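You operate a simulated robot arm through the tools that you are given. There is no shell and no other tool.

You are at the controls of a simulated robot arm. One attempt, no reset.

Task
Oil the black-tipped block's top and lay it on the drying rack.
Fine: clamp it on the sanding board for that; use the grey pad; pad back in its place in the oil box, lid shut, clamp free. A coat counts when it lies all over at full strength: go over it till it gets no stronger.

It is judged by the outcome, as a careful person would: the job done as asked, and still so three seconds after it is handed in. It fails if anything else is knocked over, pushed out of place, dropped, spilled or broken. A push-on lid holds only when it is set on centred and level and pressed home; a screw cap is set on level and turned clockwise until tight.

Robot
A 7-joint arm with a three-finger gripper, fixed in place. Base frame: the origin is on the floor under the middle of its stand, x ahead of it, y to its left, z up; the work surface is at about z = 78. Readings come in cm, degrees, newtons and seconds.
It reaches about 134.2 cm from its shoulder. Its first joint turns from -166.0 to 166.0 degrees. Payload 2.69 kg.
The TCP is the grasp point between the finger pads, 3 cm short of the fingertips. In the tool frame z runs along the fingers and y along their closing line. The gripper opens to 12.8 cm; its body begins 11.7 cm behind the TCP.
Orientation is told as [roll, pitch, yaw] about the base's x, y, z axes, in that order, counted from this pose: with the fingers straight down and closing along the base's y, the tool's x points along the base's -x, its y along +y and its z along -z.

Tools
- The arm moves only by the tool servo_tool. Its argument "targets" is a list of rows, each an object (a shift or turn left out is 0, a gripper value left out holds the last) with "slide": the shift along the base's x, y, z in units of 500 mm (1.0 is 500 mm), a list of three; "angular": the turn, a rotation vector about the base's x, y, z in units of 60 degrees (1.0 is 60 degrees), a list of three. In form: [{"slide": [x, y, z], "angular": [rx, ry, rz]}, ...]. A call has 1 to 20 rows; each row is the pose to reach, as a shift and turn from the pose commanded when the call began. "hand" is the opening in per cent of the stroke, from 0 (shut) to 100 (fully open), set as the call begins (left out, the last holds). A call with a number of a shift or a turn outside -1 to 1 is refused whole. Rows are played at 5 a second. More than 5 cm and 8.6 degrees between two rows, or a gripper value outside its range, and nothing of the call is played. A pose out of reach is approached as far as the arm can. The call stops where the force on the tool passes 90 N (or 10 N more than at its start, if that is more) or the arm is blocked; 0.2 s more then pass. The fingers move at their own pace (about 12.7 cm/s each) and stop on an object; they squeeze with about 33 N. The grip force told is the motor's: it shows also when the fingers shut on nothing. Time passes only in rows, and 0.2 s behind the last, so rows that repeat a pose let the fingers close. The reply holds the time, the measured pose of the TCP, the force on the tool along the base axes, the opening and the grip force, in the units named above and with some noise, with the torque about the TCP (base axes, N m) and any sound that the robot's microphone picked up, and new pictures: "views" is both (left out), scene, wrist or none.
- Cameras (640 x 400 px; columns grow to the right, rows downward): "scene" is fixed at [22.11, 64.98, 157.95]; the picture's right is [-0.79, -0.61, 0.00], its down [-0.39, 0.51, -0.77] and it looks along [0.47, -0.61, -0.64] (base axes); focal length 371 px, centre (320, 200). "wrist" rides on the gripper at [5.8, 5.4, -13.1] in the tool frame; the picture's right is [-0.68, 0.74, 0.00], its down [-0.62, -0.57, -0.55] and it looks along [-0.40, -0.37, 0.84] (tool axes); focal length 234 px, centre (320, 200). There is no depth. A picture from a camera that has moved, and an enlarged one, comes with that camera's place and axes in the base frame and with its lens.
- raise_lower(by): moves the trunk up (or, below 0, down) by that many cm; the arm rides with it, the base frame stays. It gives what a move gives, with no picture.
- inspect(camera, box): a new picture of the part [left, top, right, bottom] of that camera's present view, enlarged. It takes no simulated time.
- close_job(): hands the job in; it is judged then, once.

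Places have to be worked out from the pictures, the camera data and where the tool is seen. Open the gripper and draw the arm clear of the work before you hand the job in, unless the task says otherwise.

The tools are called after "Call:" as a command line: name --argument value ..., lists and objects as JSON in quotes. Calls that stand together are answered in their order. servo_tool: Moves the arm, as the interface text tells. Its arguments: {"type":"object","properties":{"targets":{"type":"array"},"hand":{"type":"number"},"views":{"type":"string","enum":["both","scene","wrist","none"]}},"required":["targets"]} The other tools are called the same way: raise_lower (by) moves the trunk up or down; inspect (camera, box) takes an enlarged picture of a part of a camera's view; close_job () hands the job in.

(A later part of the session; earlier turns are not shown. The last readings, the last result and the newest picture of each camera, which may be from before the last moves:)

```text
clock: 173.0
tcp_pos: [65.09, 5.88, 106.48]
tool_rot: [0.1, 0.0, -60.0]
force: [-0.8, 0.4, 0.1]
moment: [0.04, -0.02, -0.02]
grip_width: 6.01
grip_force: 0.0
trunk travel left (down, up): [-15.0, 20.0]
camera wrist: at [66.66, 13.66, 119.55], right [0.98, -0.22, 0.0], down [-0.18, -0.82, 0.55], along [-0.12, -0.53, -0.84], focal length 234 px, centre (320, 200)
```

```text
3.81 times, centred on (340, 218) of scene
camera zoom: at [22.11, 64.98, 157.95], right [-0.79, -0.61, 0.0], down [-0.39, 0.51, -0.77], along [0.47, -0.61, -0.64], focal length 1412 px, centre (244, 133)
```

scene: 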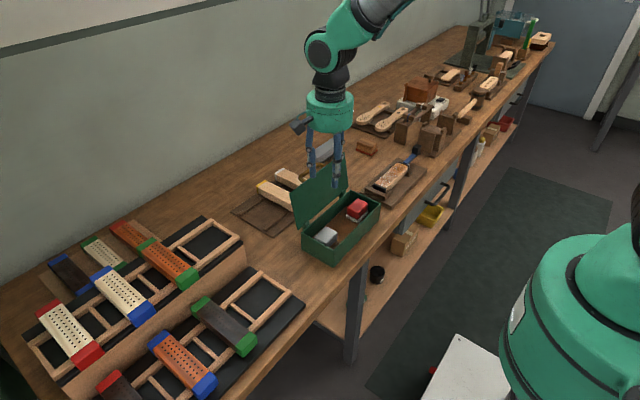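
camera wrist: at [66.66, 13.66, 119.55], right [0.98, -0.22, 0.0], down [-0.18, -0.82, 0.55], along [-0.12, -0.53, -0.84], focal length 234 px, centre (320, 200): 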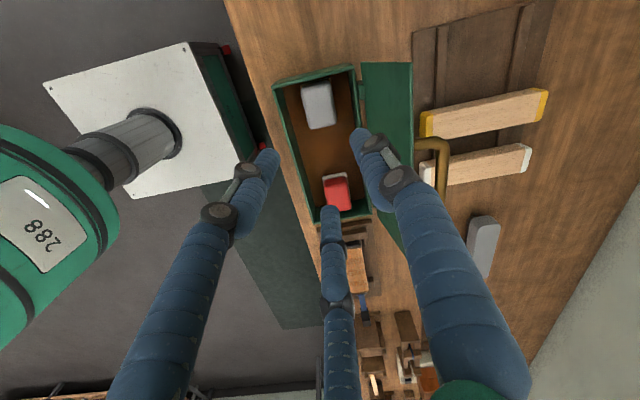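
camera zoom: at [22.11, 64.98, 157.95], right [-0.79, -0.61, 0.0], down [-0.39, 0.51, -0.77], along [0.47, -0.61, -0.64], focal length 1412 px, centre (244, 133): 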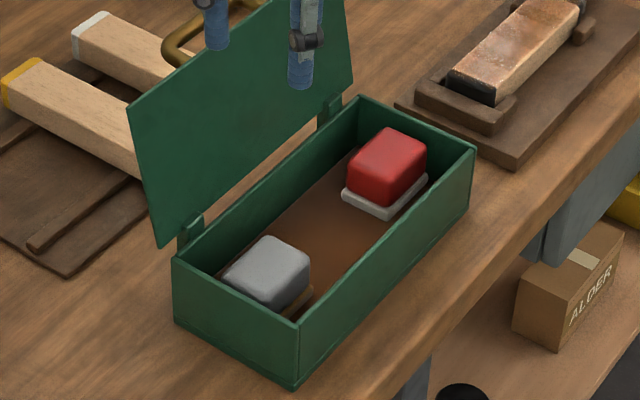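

The pad is back in its place. Next is the lid: I turn to yaw -90° and move over to behind the lid, to measure where the handle bar is now.

Call:
servo_tool --targets '[{"slide": [0.03, 0, 0.02], "angular": [0, 0, -0.08]}, {"slide": [0.09, -0.01, 0.03], "angular": [0, 0, -0.18]}, {"slide": [0.16, -0.02, 0.03], "angular": [0, 0, -0.28]}, {"slide": [0.23, -0.04, 0.03], "angular": [0, 0, -0.38]}, {"slide": [0.29, -0.06, 0.02], "angular": [0, 0, -0.5]}, {"slide": [0.32, -0.066, 0.0], "angular": [0, 0, -0.5]}, {"slide": [0.32, -0.066, 0.0], "angular": [0, 0, -0.5]}]' --hand 100 --views "both"

Call:
inspect --camera "wrist" --box '[220, 60, 420, 260]'

Call:
inspect --camera "scene" --box '[290, 140, 370, 230]'

```text
clock: 174.6
tcp_pos: [81.18, 2.31, 106.0]
tool_rot: [0.1, 0.1, -90.0]
force: [-0.6, 0.4, -0.1]
moment: [-0.02, 0.04, -0.01]
grip_width: 12.81
grip_force: 0.0
trunk travel left (down, up): [-15.0, 20.0]
camera wrist: at [86.52, 8.18, 119.14], right [0.74, -0.68, 0.0], down [-0.57, -0.62, 0.55], along [-0.37, -0.4, -0.84], focal length 234 px, centre (320, 200)
```

scene: 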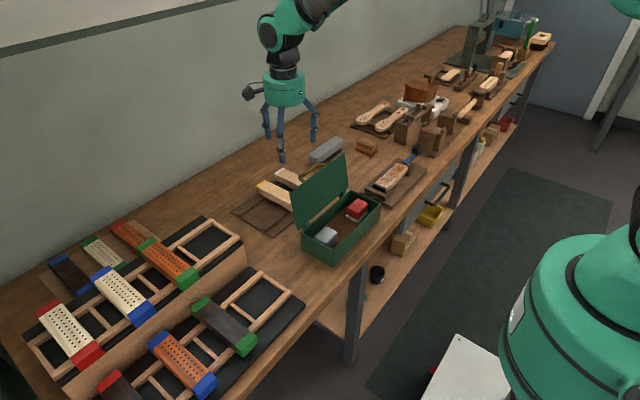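
wrist: 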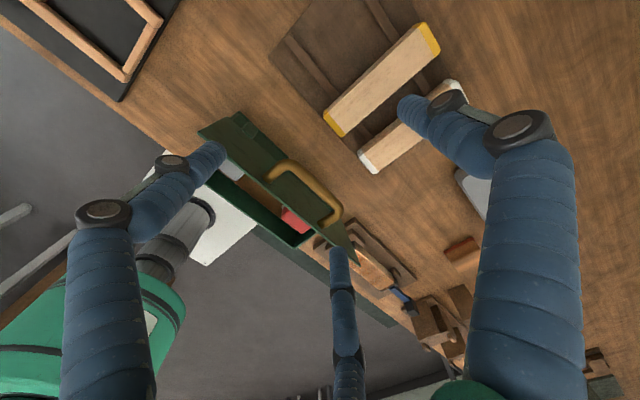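

```text
2.00 times, centred on (320, 160) of wrist
camera zoom: at [86.52, 8.18, 119.14], right [0.74, -0.68, 0.0], down [-0.57, -0.62, 0.55], along [-0.37, -0.4, -0.84], focal length 468 px, centre (320, 280)
```

zoom: 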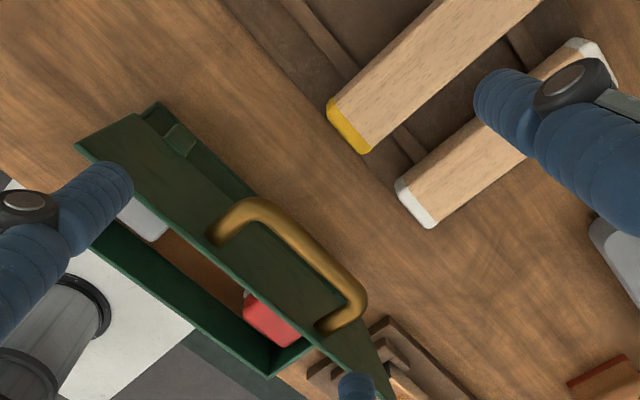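

```text
4.44 times, centred on (330, 185) of scene
camera zoom: at [22.11, 64.98, 157.95], right [-0.79, -0.61, 0.0], down [-0.39, 0.51, -0.77], along [0.47, -0.61, -0.64], focal length 1648 px, centre (276, 267)
```

zoom: 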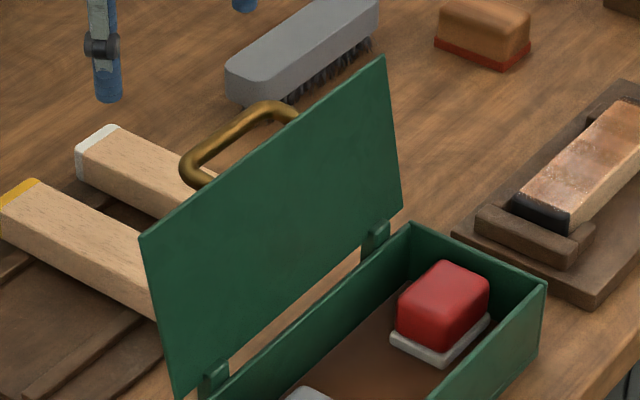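

The bar is at about (77.5, -0.8, 97.2) with a 2.5 cm gap to the lid. With yaw -30° a single finger goes into that gap and the other two stay behind the bar, so I turn there and hover above it.

Call:
servo_tool --targets '[{"slide": [0, 0, 0.0], "angular": [0, 0, 0.13]}, {"slide": [-0.01, -0.01, 0.0], "angular": [0, 0, 0.26]}, {"slide": [-0.02, -0.02, 0.0], "angular": [0, 0, 0.39]}, {"slide": [-0.03, -0.03, 0.0], "angular": [0, 0, 0.52]}, {"slide": [-0.04, -0.04, 0.0], "angular": [0, 0, 0.65]}, {"slide": [-0.05, -0.05, 0.0], "angular": [0, 0, 0.78]}, {"slide": [-0.06, -0.062, 0.0], "angular": [0, 0, 0.9]}, {"slide": [-0.062, -0.062, 0.0], "angular": [0, 0, 1.0]}, {"slide": [-0.062, -0.062, -0.03], "angular": [0, 0, 1.0]}, {"slide": [-0.062, -0.062, -0.03], "angular": [0, 0, 1.0]}]' --hand 24 --views "both"

Call:
inspect --camera "wrist" --box '[220, 80, 420, 280]'

Call:
inspect --camera "scene" --box '[280, 110, 360, 200]'

```text
clock: 176.8
tcp_pos: [78.01, -0.86, 104.48]
tool_rot: [0.1, 0.0, -30.1]
force: [-0.1, -0.5, -0.2]
moment: [0.0, 0.04, -0.03]
grip_width: 3.07
grip_force: 0.0
trunk travel left (down, up): [-15.0, 20.0]
camera wrist: at [75.55, 6.79, 117.6], right [0.95, 0.3, 0.0], down [0.25, -0.8, 0.55], along [0.16, -0.52, -0.84], focal length 234 px, centre (320, 200)
```

scene: 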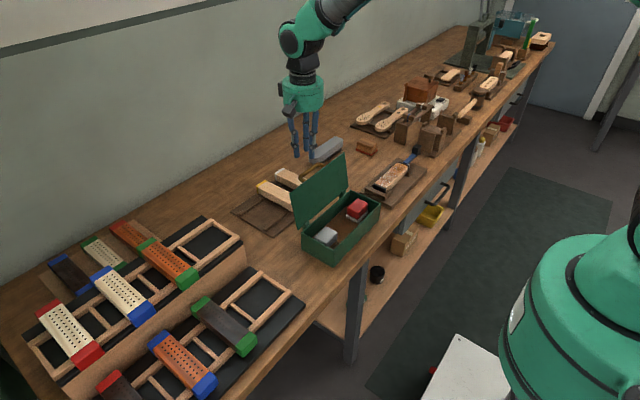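
wrist: 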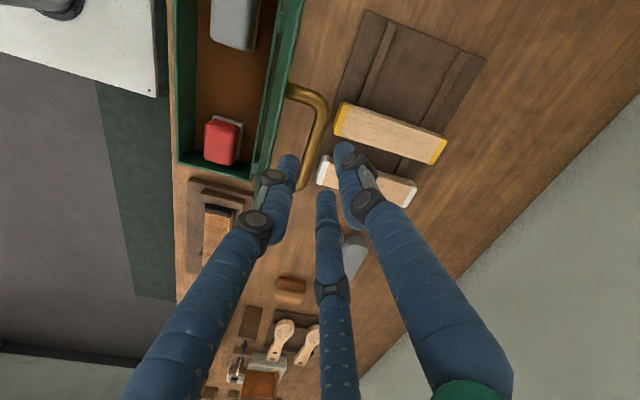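

```text
2.00 times, centred on (320, 180) of wrist
camera zoom: at [75.55, 6.79, 117.6], right [0.95, 0.3, 0.0], down [0.25, -0.8, 0.55], along [0.16, -0.52, -0.84], focal length 468 px, centre (320, 240)
```

zoom: 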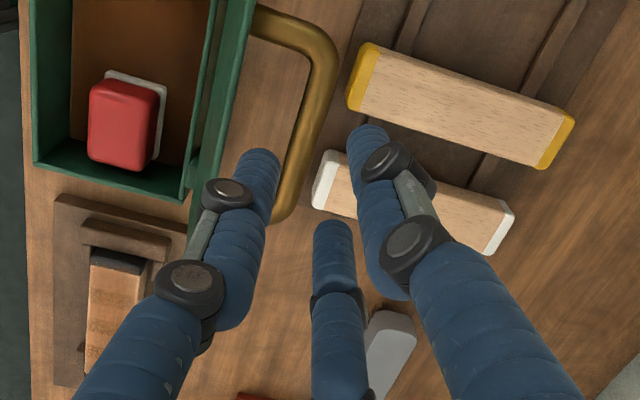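

```text
4.44 times, centred on (320, 155) of scene
camera zoom: at [22.11, 64.98, 157.95], right [-0.79, -0.61, 0.0], down [-0.39, 0.51, -0.77], along [0.47, -0.61, -0.64], focal length 1648 px, centre (320, 400)
```

zoom: 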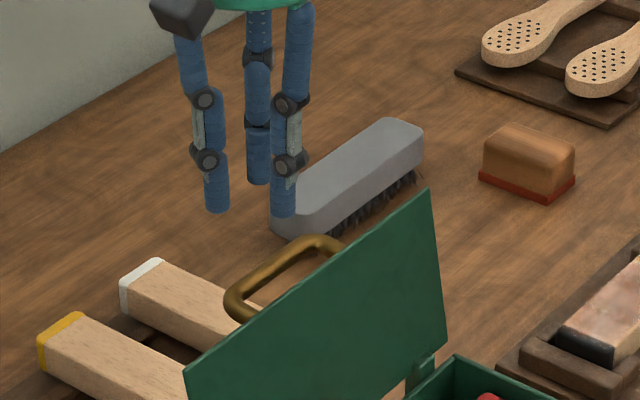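

In this closer view the bar is at x ≈ 77.3 and the lid at x ≈ 73.7, so the finger has enough room. I lower around the bar.

Call:
servo_tool --targets '[{"slide": [-0.003, 0.001, -0.04]}, {"slide": [-0.003, 0.001, -0.07]}, {"slide": [-0.003, 0.001, -0.095]}, {"slide": [-0.003, 0.001, -0.112]}, {"slide": [-0.003, 0.001, -0.112]}]' --hand 28 --views "wrist"

Call:
inspect --camera "wrist" --box '[220, 60, 420, 260]'

Call:
inspect --camera "scene" --box '[280, 120, 360, 210]'

```text
clock: 178.0
tcp_pos: [77.98, -0.75, 98.94]
tool_rot: [0.1, 0.0, -30.0]
force: [0.4, -0.7, 0.5]
moment: [-0.03, 0.02, 0.0]
grip_width: 3.57
grip_force: 0.0
trunk travel left (down, up): [-15.0, 20.0]
camera wrist: at [75.48, 6.81, 112.1], right [0.95, 0.3, 0.0], down [0.25, -0.8, 0.55], along [0.17, -0.52, -0.84], focal length 234 px, centre (320, 200)
```

wrist: 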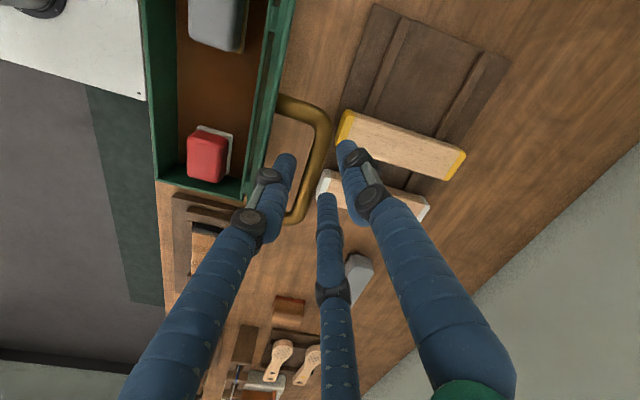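

```text
2.00 times, centred on (320, 160) of wrist
camera zoom: at [75.48, 6.81, 112.1], right [0.95, 0.3, 0.0], down [0.25, -0.8, 0.55], along [0.17, -0.52, -0.84], focal length 468 px, centre (320, 280)
```

zoom: 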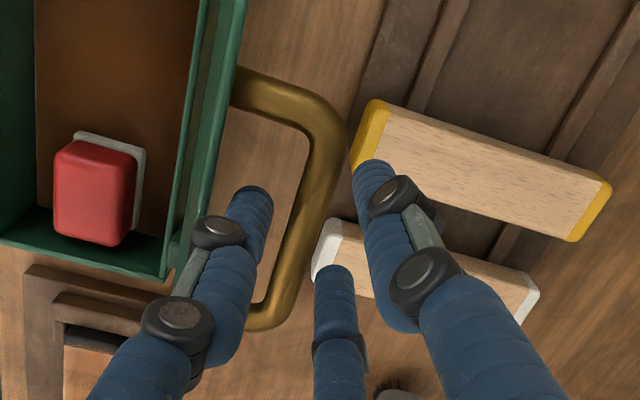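

```text
4.44 times, centred on (320, 165) of scene
camera zoom: at [22.11, 64.98, 157.95], right [-0.79, -0.61, 0.0], down [-0.39, 0.51, -0.77], along [0.47, -0.61, -0.64], focal length 1648 px, centre (320, 356)
```

zoom: 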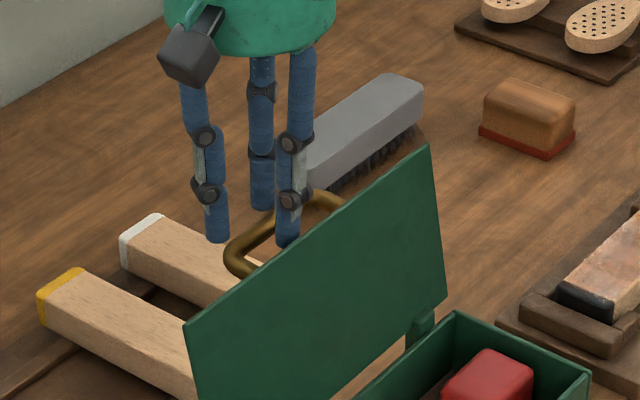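

The single finger is inside the loop and the pair is behind the bar. I lower 0.6 cm more for a better hold, then close.

Call:
servo_tool --targets '[{"slide": [-0.001, 0, -0.006]}, {"slide": [-0.001, 0, -0.012]}, {"slide": [-0.001, 0, -0.012]}]' --views "none"

Call:
servo_tool --targets '[{"slide": [0, 0, 0]}, {"slide": [0, 0, 0]}, {"slide": [0, 0, 0]}, {"slide": [0, 0, 0]}]' --hand 0 --views "wrist"

Call:
inspect --camera "wrist" --box '[220, 60, 420, 260]'

Call:
inspect --camera "scene" --box '[280, 120, 360, 210]'

```text
clock: 178.8
tcp_pos: [77.89, -0.74, 98.47]
tool_rot: [0.2, 0.0, -30.0]
force: [0.6, -0.2, -1.5]
moment: [0.03, 0.01, 0.01]
grip_width: 3.61
grip_force: 0.0
trunk travel left (down, up): [-15.0, 20.0]
```

```text
clock: 179.8
tcp_pos: [77.71, -0.82, 98.44]
tool_rot: [0.1, 0.0, -29.9]
force: [-1.4, -1.6, -2.2]
moment: [-0.1, 0.01, 0.69]
grip_width: 2.1
grip_force: 44.9
trunk travel left (down, up): [-15.0, 20.0]
camera wrist: at [75.37, 6.84, 111.52], right [0.95, 0.3, 0.0], down [0.25, -0.8, 0.55], along [0.16, -0.52, -0.84], focal length 234 px, centre (320, 200)
```

wrist: 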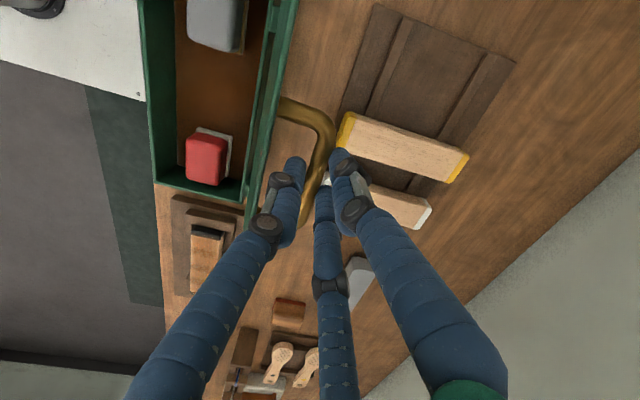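

```text
2.00 times, centred on (320, 160) of wrist
camera zoom: at [75.37, 6.84, 111.52], right [0.95, 0.3, 0.0], down [0.25, -0.8, 0.55], along [0.16, -0.52, -0.84], focal length 468 px, centre (320, 280)
```

zoom: 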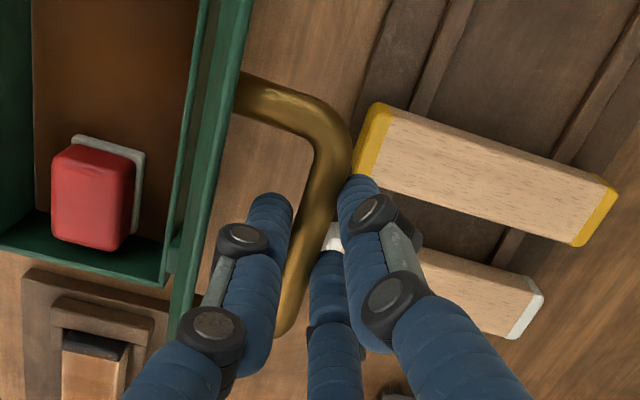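

```text
4.44 times, centred on (320, 165) of scene
camera zoom: at [22.11, 64.98, 157.95], right [-0.79, -0.61, 0.0], down [-0.39, 0.51, -0.77], along [0.47, -0.61, -0.64], focal length 1648 px, centre (320, 356)
```

zoom: 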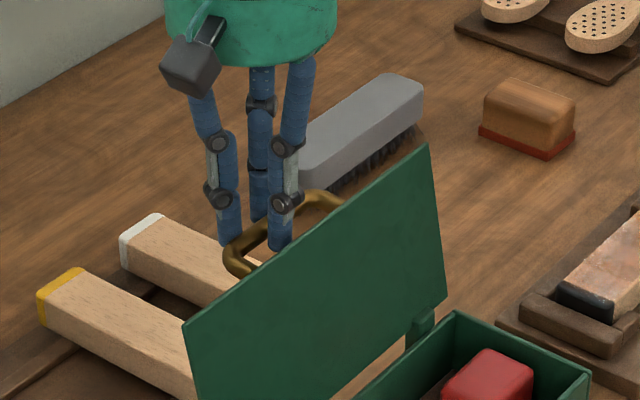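

The bar is gripped again (width 2.1). I bring the lid back along the hinge arc, first to about 75°.

Call:
servo_tool --targets '[{"slide": [-0.008, 0, 0.0035]}, {"slide": [-0.0162, 0, 0.0068]}, {"slide": [-0.0265, 0, 0.0104]}, {"slide": [-0.0368, 0, 0.0136]}, {"slide": [-0.0474, 0, 0.0163]}, {"slide": [-0.058, 0, 0.0186]}, {"slide": [-0.0688, 0, 0.0204]}, {"slide": [-0.0796, 0, 0.0218]}, {"slide": [-0.0904, 0, 0.0226]}, {"slide": [-0.1012, 0, 0.023]}, {"slide": [-0.1012, 0, 0.023]}]' --views "both"

Call:
inspect --camera "scene" --box '[280, 130, 390, 260]'

```text
clock: 182.2
tcp_pos: [72.7, -0.84, 99.67]
tool_rot: [0.2, 0.0, -29.9]
force: [2.4, 2.9, 31.2]
moment: [0.09, 0.1, 0.65]
grip_width: 2.1
grip_force: 45.4
trunk travel left (down, up): [-15.0, 20.0]
camera wrist: at [70.22, 6.85, 112.78], right [0.95, 0.3, 0.0], down [0.25, -0.8, 0.55], along [0.17, -0.52, -0.84], focal length 234 px, centre (320, 200)
```

scene: 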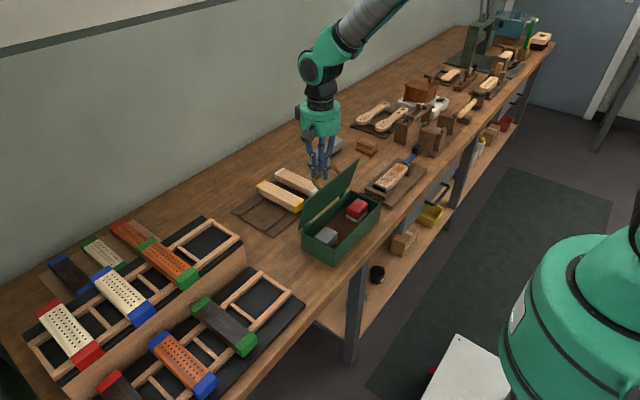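
wrist: 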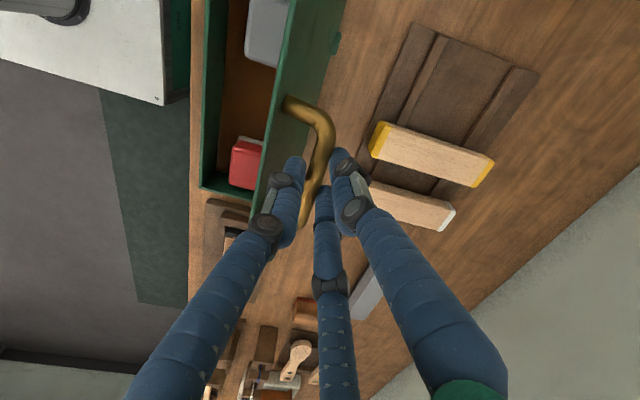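

```text
3.08 times, centred on (335, 195) of scene
camera zoom: at [22.11, 64.98, 157.95], right [-0.79, -0.61, 0.0], down [-0.39, 0.51, -0.77], along [0.47, -0.61, -0.64], focal length 1141 px, centre (274, 215)
```

zoom: 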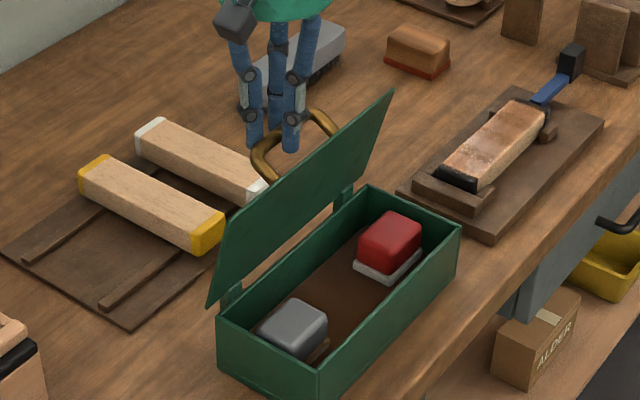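

The lid comes along; the hand is pushed up slightly (31 N), so I correct the path by +0.2 cm and go on to about 45°.

Call:
servo_tool --targets '[{"slide": [0, 0, 0.004]}, {"slide": [-0.011, 0, 0.004]}, {"slide": [-0.0218, 0, 0.0036]}, {"slide": [-0.0326, 0, 0.0026]}, {"slide": [-0.0434, 0, 0.001]}, {"slide": [-0.0541, 0, -0.001]}, {"slide": [-0.0648, 0, -0.0036]}, {"slide": [-0.0752, 0, -0.0065]}, {"slide": [-0.0856, 0, -0.0098]}, {"slide": [-0.0958, 0, -0.0137]}, {"slide": [-0.1058, 0, -0.0178]}, {"slide": [-0.1156, 0, -0.0226]}, {"slide": [-0.1252, 0, -0.0276]}, {"slide": [-0.1252, 0, -0.0276]}]' --views "both"

Call:
inspect --camera "scene" --box '[280, 130, 390, 260]'

```text
clock: 185.2
tcp_pos: [66.43, -0.64, 98.08]
tool_rot: [0.2, 0.1, -29.9]
force: [-1.6, -15.4, 3.4]
moment: [-0.46, 0.04, 0.43]
grip_width: 2.08
grip_force: 44.8
trunk travel left (down, up): [-15.0, 20.0]
camera wrist: at [63.97, 6.86, 111.27], right [0.95, 0.3, 0.0], down [0.25, -0.8, 0.55], along [0.16, -0.52, -0.84], focal length 234 px, centre (320, 200)
```

scene: 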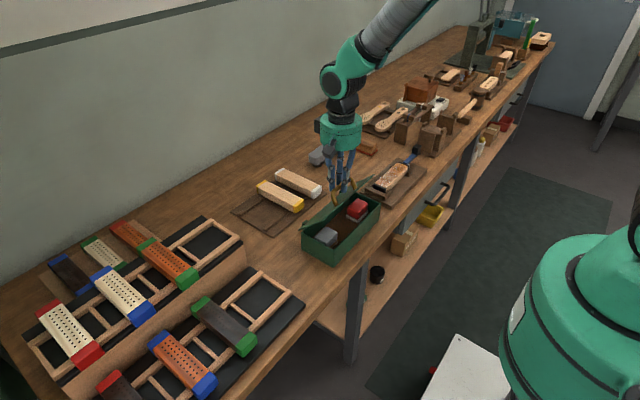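
wrist: 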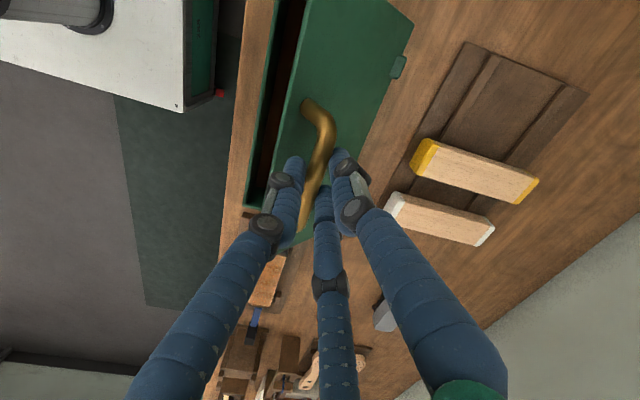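

```text
3.08 times, centred on (335, 195) of scene
camera zoom: at [22.11, 64.98, 157.95], right [-0.79, -0.61, 0.0], down [-0.39, 0.51, -0.77], along [0.47, -0.61, -0.64], focal length 1141 px, centre (274, 215)
```

zoom: 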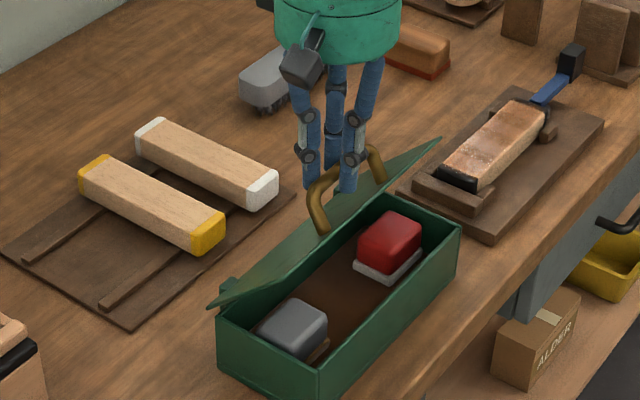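

The lid is at about 45° and under control. I continue down to about 10°.

Call:
servo_tool --targets '[{"slide": [-0.0094, -0.002, -0.0055]}, {"slide": [-0.0186, -0.002, -0.0114]}, {"slide": [-0.0274, -0.002, -0.0177]}, {"slide": [-0.036, -0.002, -0.0244]}, {"slide": [-0.0442, -0.002, -0.0315]}, {"slide": [-0.0522, -0.002, -0.039]}, {"slide": [-0.0598, -0.002, -0.0468]}, {"slide": [-0.0672, -0.002, -0.0548]}, {"slide": [-0.074, -0.002, -0.0632]}, {"slide": [-0.0806, -0.002, -0.0718]}, {"slide": [-0.0867, -0.002, -0.0808]}, {"slide": [-0.0926, -0.002, -0.09]}, {"slide": [-0.0979, -0.002, -0.0995]}, {"slide": [-0.103, -0.002, -0.1092]}, {"slide": [-0.103, -0.002, -0.1092]}]' --views "both"

Call:
inspect --camera "scene" --box '[280, 150, 390, 270]'

```text
clock: 188.4
tcp_pos: [61.19, -0.7, 92.59]
tool_rot: [0.0, 0.0, -30.0]
force: [-9.8, 12.3, 4.2]
moment: [0.11, 0.15, -0.21]
grip_width: 2.04
grip_force: 45.1
trunk travel left (down, up): [-15.0, 20.0]
camera wrist: at [58.74, 6.85, 105.78], right [0.95, 0.3, 0.0], down [0.25, -0.8, 0.55], along [0.16, -0.52, -0.84], focal length 234 px, centre (320, 200)
```

scene: 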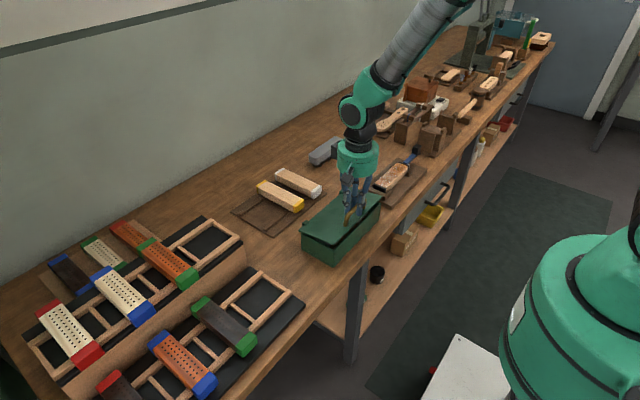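
wrist: 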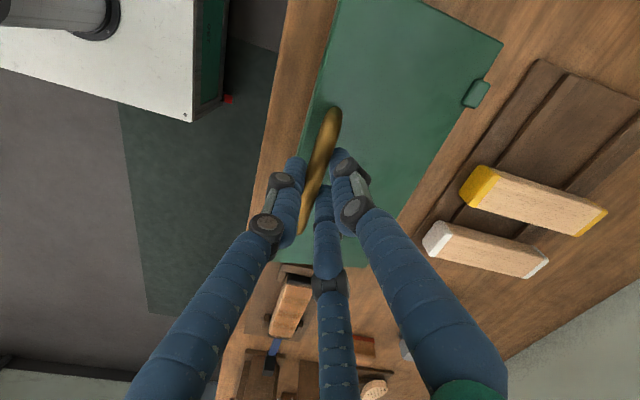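

```text
3.33 times, centred on (335, 210) of scene
camera zoom: at [22.11, 64.98, 157.95], right [-0.79, -0.61, 0.0], down [-0.39, 0.51, -0.77], along [0.47, -0.61, -0.64], focal length 1236 px, centre (270, 167)
```

zoom: 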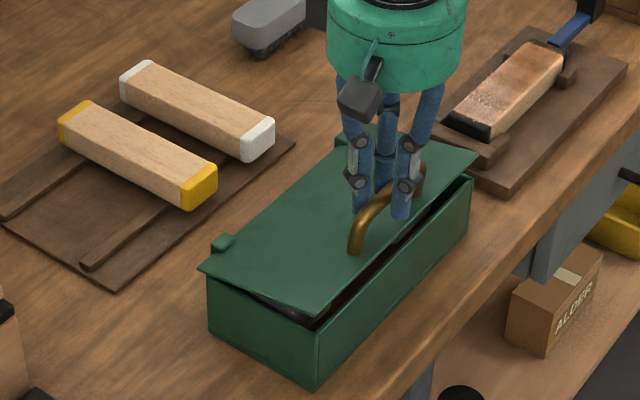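

About 10° left. I lower it fully shut with a gentle press at the end.

Call:
servo_tool --targets '[{"slide": [-0.006, 0.001, -0.01]}, {"slide": [-0.01, 0.001, -0.02]}, {"slide": [-0.014, 0.001, -0.03]}, {"slide": [-0.017, 0.001, -0.04]}, {"slide": [-0.017, 0.001, -0.043]}, {"slide": [-0.017, 0.001, -0.043]}]' --views "both"

Call:
inspect --camera "scene" --box '[280, 150, 390, 270]'

```text
clock: 189.8
tcp_pos: [60.33, -0.74, 90.54]
tool_rot: [0.1, 0.1, -30.0]
force: [-8.3, -7.4, 3.4]
moment: [-0.22, 0.14, -0.31]
grip_width: 2.07
grip_force: 45.5
trunk travel left (down, up): [-15.0, 20.0]
camera wrist: at [57.91, 6.84, 103.7], right [0.95, 0.3, 0.0], down [0.25, -0.8, 0.55], along [0.16, -0.52, -0.84], focal length 234 px, centre (320, 200)
```

scene: 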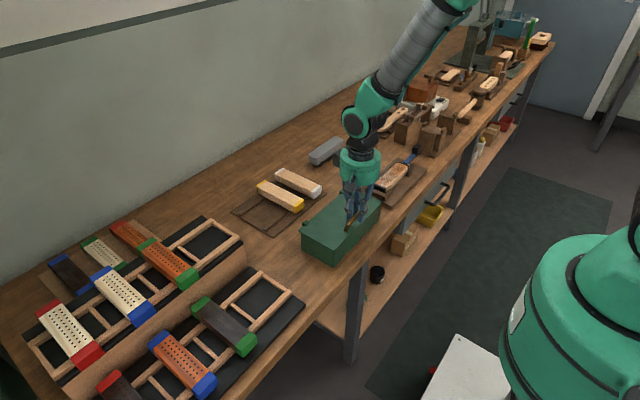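
wrist: 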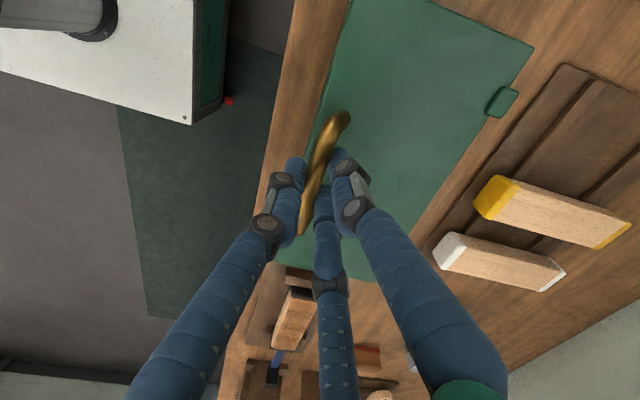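

```text
3.33 times, centred on (335, 210) of scene
camera zoom: at [22.11, 64.98, 157.95], right [-0.79, -0.61, 0.0], down [-0.39, 0.51, -0.77], along [0.47, -0.61, -0.64], focal length 1236 px, centre (270, 167)
```

zoom: 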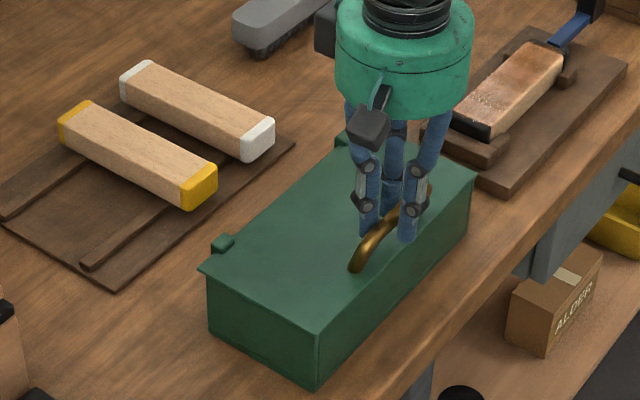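

Nearly or fully shut; I press down a touch to confirm by the force.

Call:
servo_tool --targets '[{"slide": [-0.001, -0.001, -0.004]}, {"slide": [-0.001, -0.001, -0.007]}, {"slide": [-0.001, -0.001, -0.007]}]' --views "none"

Call:
inspect --camera "scene" --box '[295, 180, 385, 270]'

```text
clock: 190.6
tcp_pos: [60.31, -0.8, 90.38]
tool_rot: [0.2, -0.1, -30.0]
force: [-16.9, 9.2, 45.0]
moment: [0.2, 0.48, -0.31]
grip_width: 2.07
grip_force: 45.5
trunk travel left (down, up): [-15.0, 20.0]
```

```text
4.44 times, centred on (340, 225) of scene
camera zoom: at [22.11, 64.98, 157.95], right [-0.79, -0.61, 0.0], down [-0.39, 0.51, -0.77], along [0.47, -0.61, -0.64], focal length 1648 px, centre (231, 89)
```

zoom: 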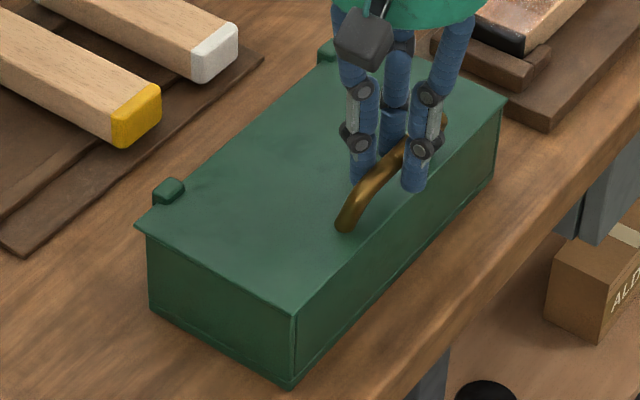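

The lid is shut (45 N reaction, flush all round). I ease off, open the fingers and rise.

Call:
servo_tool --targets '[{"slide": [0.002, 0, 0.006]}, {"slide": [0.002, 0, 0.006]}]' --views "none"

Call:
servo_tool --targets '[{"slide": [0, 0, 0]}, {"slide": [0, 0, 0]}, {"slide": [0, 0, 0]}, {"slide": [0, 0, 0.03]}, {"slide": [0, 0, 0.09]}, {"slide": [0, 0, 0.17]}, {"slide": [0, 0, 0.25]}, {"slide": [0, 0, 0.25]}]' --hand 40 --views "both"

Call:
inspect --camera "scene" --box '[280, 150, 390, 270]'

```text
clock: 191.2
tcp_pos: [60.35, -0.67, 90.5]
tool_rot: [0.1, 0.0, -29.9]
force: [-14.7, 15.7, 17.5]
moment: [0.43, 0.32, -0.35]
grip_width: 2.07
grip_force: 44.8
trunk travel left (down, up): [-15.0, 20.0]
```

```text
clock: 193.0
tcp_pos: [60.52, -0.76, 102.91]
tool_rot: [0.1, 0.1, -29.9]
force: [-0.4, 0.4, -0.3]
moment: [0.02, -0.06, -0.01]
grip_width: 5.12
grip_force: 0.0
trunk travel left (down, up): [-15.0, 20.0]
camera wrist: at [58.08, 6.79, 116.09], right [0.95, 0.3, 0.0], down [0.25, -0.8, 0.55], along [0.17, -0.52, -0.84], focal length 234 px, centre (320, 200)
```

scene: 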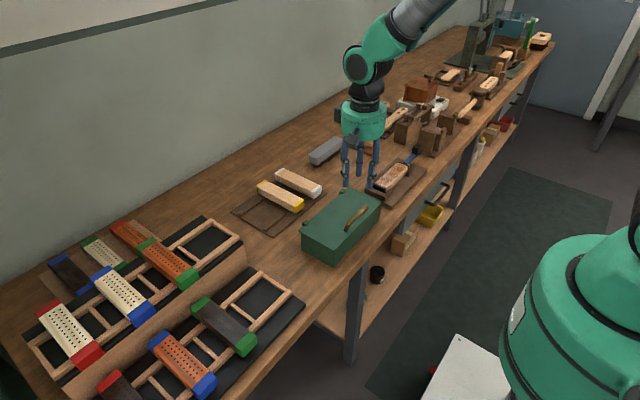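
wrist: 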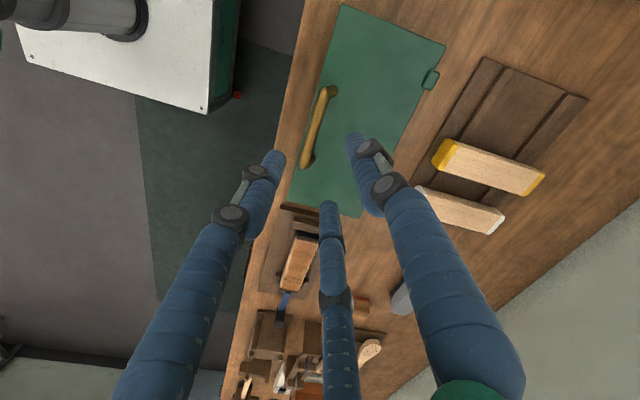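

```text
3.33 times, centred on (335, 210) of scene
camera zoom: at [22.11, 64.98, 157.95], right [-0.79, -0.61, 0.0], down [-0.39, 0.51, -0.77], along [0.47, -0.61, -0.64], focal length 1236 px, centre (270, 167)
```

zoom: 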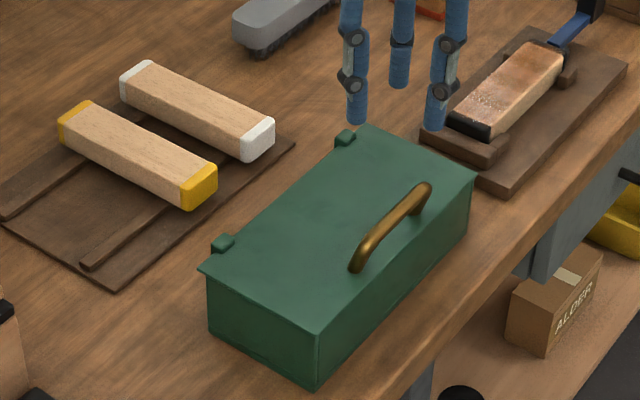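

The lid is shut and the box undisturbed. Next I free the clamp: with closed fingers I go to the +x side of the lever handle (now near (66, -50.5)).

Call:
servo_tool --targets '[{"slide": [0.018, -0.085, 0]}, {"slide": [0.036, -0.17, 0]}, {"slide": [0.054, -0.255, 0]}, {"slide": [0.072, -0.34, 0]}, {"slide": [0.09, -0.425, 0]}, {"slide": [0.108, -0.51, 0]}, {"slide": [0.126, -0.595, 0]}, {"slide": [0.144, -0.68, 0]}, {"slide": [0.162, -0.765, 0]}, {"slide": [0.18, -0.85, 0]}, {"slide": [0.195, -0.93, 0]}, {"slide": [0.204, -0.995, 0]}, {"slide": [0.204, -0.995, -0.08]}, {"slide": [0.204, -0.995, -0.16]}, {"slide": [0.204, -0.995, -0.2]}, {"slide": [0.204, -0.995, -0.2]}]' --hand 0 --views "both"

Call:
inspect --camera "wrist" --box '[180, 20, 440, 220]'

Call:
inspect --camera "scene" --box '[380, 100, 450, 190]'

```text
clock: 196.4
tcp_pos: [70.91, -50.58, 92.75]
tool_rot: [0.2, 0.0, -30.0]
force: [-0.7, 0.4, -0.2]
moment: [0.01, 0.02, 0.02]
grip_width: 0.21
grip_force: 31.4
trunk travel left (down, up): [-15.0, 20.0]
camera wrist: at [68.44, -43.01, 105.93], right [0.95, 0.3, 0.0], down [0.25, -0.8, 0.55], along [0.17, -0.52, -0.84], focal length 234 px, centre (320, 200)
```

scene: 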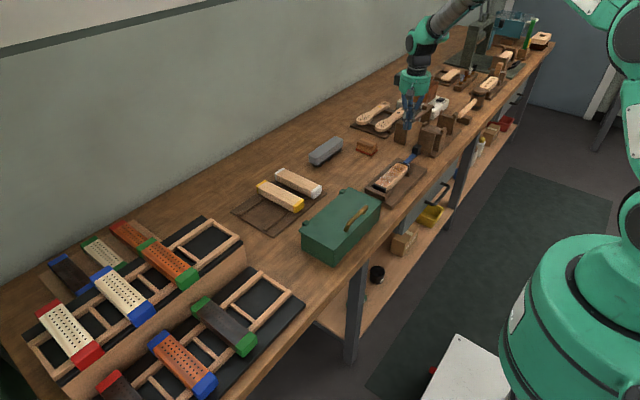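
wrist: 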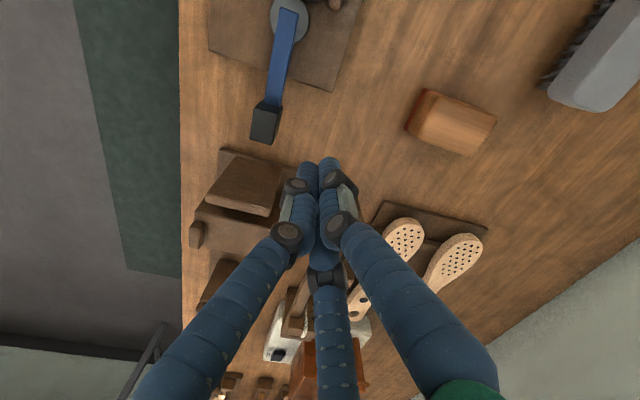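

```text
2.00 times, centred on (310, 120) of wrist
camera zoom: at [68.44, -43.01, 105.93], right [0.95, 0.3, 0.0], down [0.25, -0.8, 0.55], along [0.17, -0.52, -0.84], focal length 468 px, centre (340, 360)
```

zoom: 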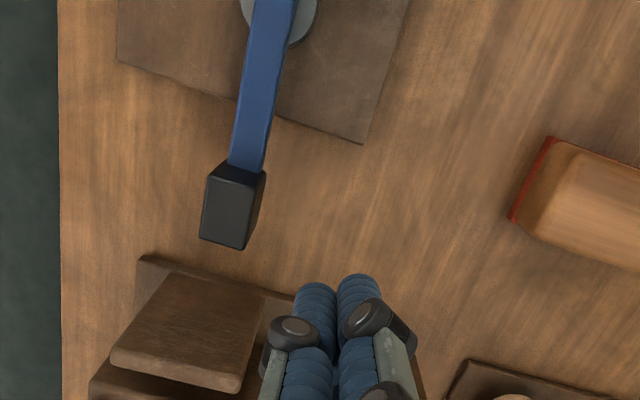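

```text
4.44 times, centred on (415, 145) of scene
camera zoom: at [22.11, 64.98, 157.95], right [-0.79, -0.61, 0.0], down [-0.39, 0.51, -0.77], along [0.47, -0.61, -0.64], focal length 1648 px, centre (-102, 444)
```

zoom: 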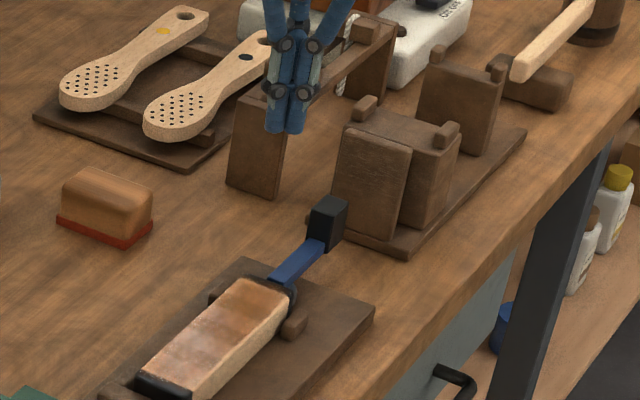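

The handle is around (65.5, -50), and the stand behind it starts at y ≈ -57, clear of my path. I lower beside the handle's +x face.

Call:
servo_tool --targets '[{"slide": [-0.004, 0.003, -0.06]}, {"slide": [-0.004, 0.003, -0.11]}, {"slide": [-0.004, 0.003, -0.136]}, {"slide": [-0.004, 0.003, -0.136]}]' --views "wrist"

Call:
inspect --camera "wrist" --box '[180, 20, 440, 220]'

```text
clock: 197.4
tcp_pos: [70.51, -50.42, 86.02]
tool_rot: [0.1, 0.0, -29.9]
force: [0.3, -0.4, -0.3]
moment: [0.04, -0.01, 0.02]
grip_width: 0.23
grip_force: 31.2
trunk travel left (down, up): [-15.0, 20.0]
camera wrist: at [68.1, -42.75, 99.21], right [0.95, 0.3, 0.0], down [0.25, -0.8, 0.55], along [0.17, -0.52, -0.84], focal length 234 px, centre (320, 200)
```

wrist: 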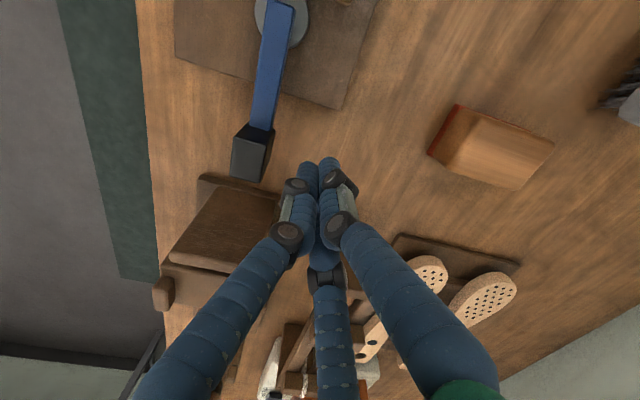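

```text
2.00 times, centred on (310, 120) of wrist
camera zoom: at [68.1, -42.75, 99.21], right [0.95, 0.3, 0.0], down [0.25, -0.8, 0.55], along [0.17, -0.52, -0.84], focal length 468 px, centre (340, 360)
```

zoom: 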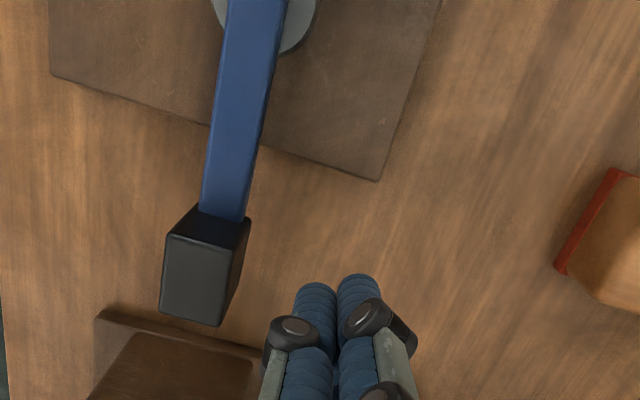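

I push the handle in -x along the arc, first about 15–20°, and read the force.

Call:
servo_tool --targets '[{"slide": [-0.024, 0, 0]}, {"slide": [-0.042, 0.001, 0]}, {"slide": [-0.054, 0.001, 0]}, {"slide": [-0.066, 0.0, 0]}, {"slide": [-0.08, -0.002, 0]}, {"slide": [-0.093, -0.003, 0]}, {"slide": [-0.093, -0.003, 0]}]' --views "wrist"

Call:
inspect --camera "wrist" --box '[200, 0, 440, 200]'

```text
clock: 199.0
tcp_pos: [65.77, -50.55, 86.02]
tool_rot: [0.1, 0.0, -29.9]
force: [-0.2, 0.4, -1.0]
moment: [0.0, -0.01, 0.0]
grip_width: 0.21
grip_force: 31.7
trunk travel left (down, up): [-15.0, 20.0]
camera wrist: at [63.33, -42.99, 99.2], right [0.95, 0.3, 0.0], down [0.25, -0.8, 0.55], along [0.17, -0.52, -0.84], focal length 234 px, centre (320, 200)
```

wrist: 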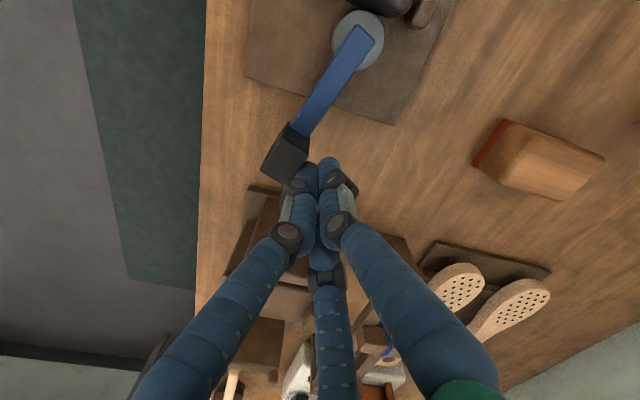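

```text
2.00 times, centred on (320, 100) of wrist
camera zoom: at [63.33, -42.99, 99.2], right [0.95, 0.3, 0.0], down [0.25, -0.8, 0.55], along [0.17, -0.52, -0.84], focal length 468 px, centre (320, 400)
```

zoom: 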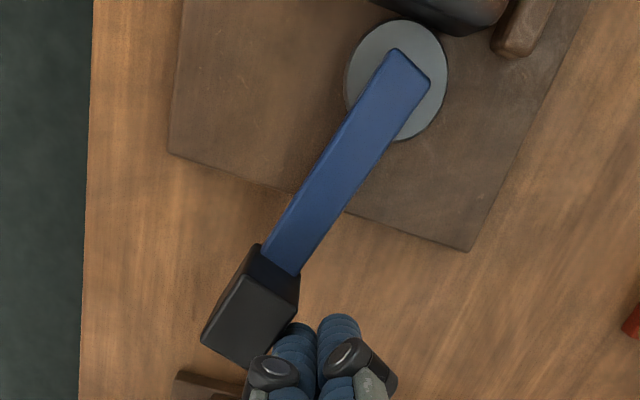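

The lever swings back freely. I continue the arc to its original open position.

Call:
servo_tool --targets '[{"slide": [-0.015, 0.002, 0]}, {"slide": [-0.03, 0.005, 0]}, {"slide": [-0.045, 0.008, 0]}, {"slide": [-0.059, 0.016, 0]}, {"slide": [-0.073, 0.022, 0]}, {"slide": [-0.086, 0.027, 0]}, {"slide": [-0.098, 0.036, 0]}, {"slide": [-0.11, 0.046, 0]}, {"slide": [-0.121, 0.056, 0]}, {"slide": [-0.13, 0.068, 0]}, {"slide": [-0.139, 0.08, 0]}, {"slide": [-0.147, 0.093, 0]}, {"slide": [-0.153, 0.106, 0]}, {"slide": [-0.157, 0.117, 0]}, {"slide": [-0.157, 0.117, 0]}]' --views "both"

Call:
inspect --camera "wrist" --box '[240, 0, 480, 200]'

Call:
inspect --camera "scene" --box '[370, 130, 450, 206]'

```text
clock: 202.2
tcp_pos: [58.3, -45.15, 86.2]
tool_rot: [0.2, -0.3, -30.1]
force: [5.6, -46.1, -8.6]
moment: [-0.87, -0.52, -0.3]
grip_width: 0.19
grip_force: 31.1
trunk travel left (down, up): [-15.0, 20.0]
camera wrist: at [55.73, -37.52, 99.3], right [0.95, 0.3, 0.01], down [0.25, -0.8, 0.55], along [0.17, -0.52, -0.83], focal length 234 px, centre (320, 200)
```

scene: 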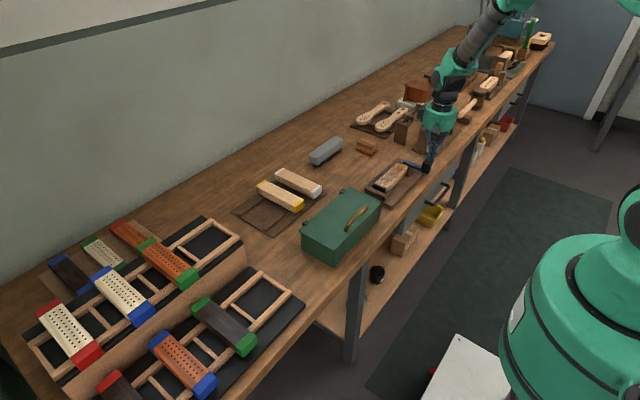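
wrist: 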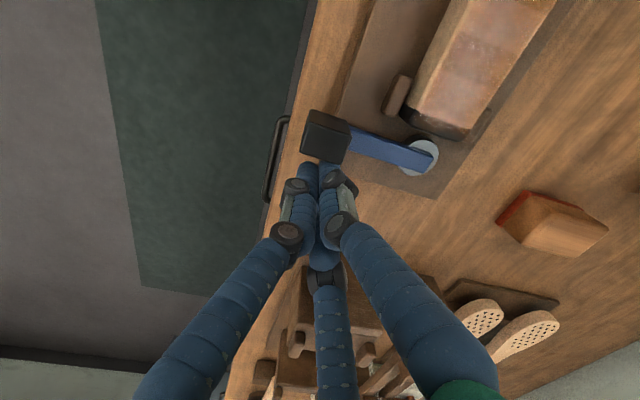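

```text
2.00 times, centred on (360, 100) of wrist
camera zoom: at [55.73, -37.52, 99.3], right [0.95, 0.3, 0.01], down [0.25, -0.8, 0.55], along [0.17, -0.52, -0.83], focal length 468 px, centre (240, 400)
```

zoom: 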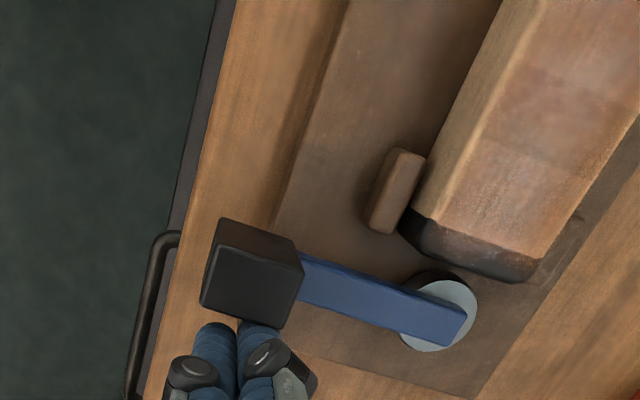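

```text
5.26 times, centred on (410, 168) of scene
camera zoom: at [22.11, 64.98, 157.95], right [-0.79, -0.61, 0.0], down [-0.39, 0.51, -0.77], along [0.47, -0.61, -0.64], focal length 1951 px, centre (-154, 368)
```

zoom: 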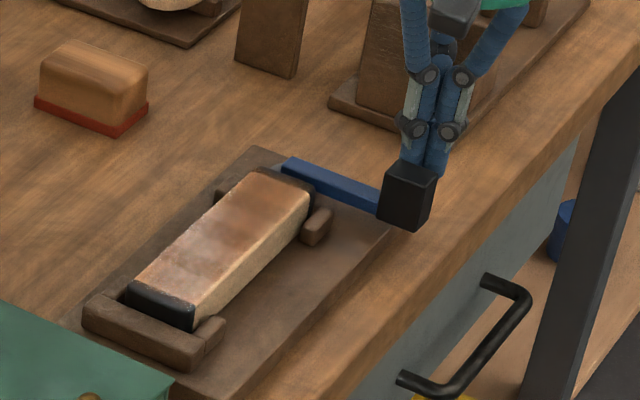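

The lever is back at its open stop. I back the fingers off and rise clear.

Call:
servo_tool --targets '[{"slide": [0, -0.02, 0]}, {"slide": [0, -0.03, 0.01]}, {"slide": [0, -0.03, 0.08]}, {"slide": [0, -0.02, 0.17]}, {"slide": [0, 0.0, 0.26]}, {"slide": [0, 0.03, 0.3]}, {"slide": [0, 0.03, 0.3]}]' --views "both"

Call:
inspect --camera "scene" --box '[370, 130, 450, 206]'

```text
clock: 203.8
tcp_pos: [58.08, -43.34, 100.99]
tool_rot: [0.1, 0.0, -30.0]
force: [1.3, -0.2, 0.4]
moment: [-0.04, 0.0, 0.0]
grip_width: 0.22
grip_force: 31.2
trunk travel left (down, up): [-15.0, 20.0]
camera wrist: at [55.57, -35.72, 114.09], right [0.95, 0.3, 0.0], down [0.25, -0.8, 0.55], along [0.16, -0.52, -0.84], focal length 234 px, centre (320, 200)
```

scene: 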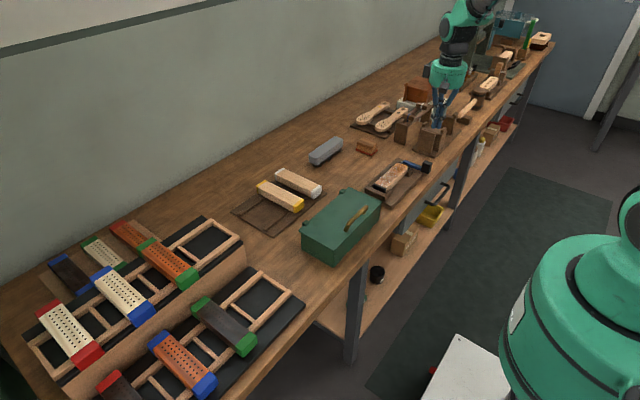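
wrist: 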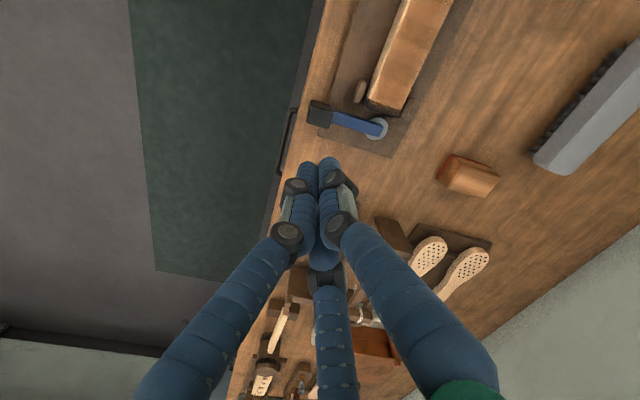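

```text
5.26 times, centred on (410, 168) of scene
camera zoom: at [22.11, 64.98, 157.95], right [-0.79, -0.61, 0.0], down [-0.39, 0.51, -0.77], along [0.47, -0.61, -0.64], focal length 1951 px, centre (-154, 368)
```

zoom: 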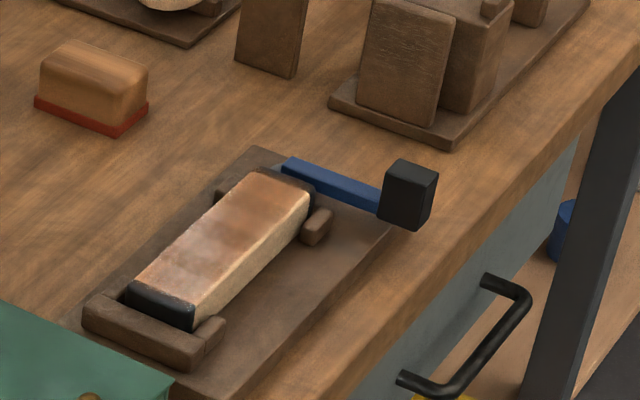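

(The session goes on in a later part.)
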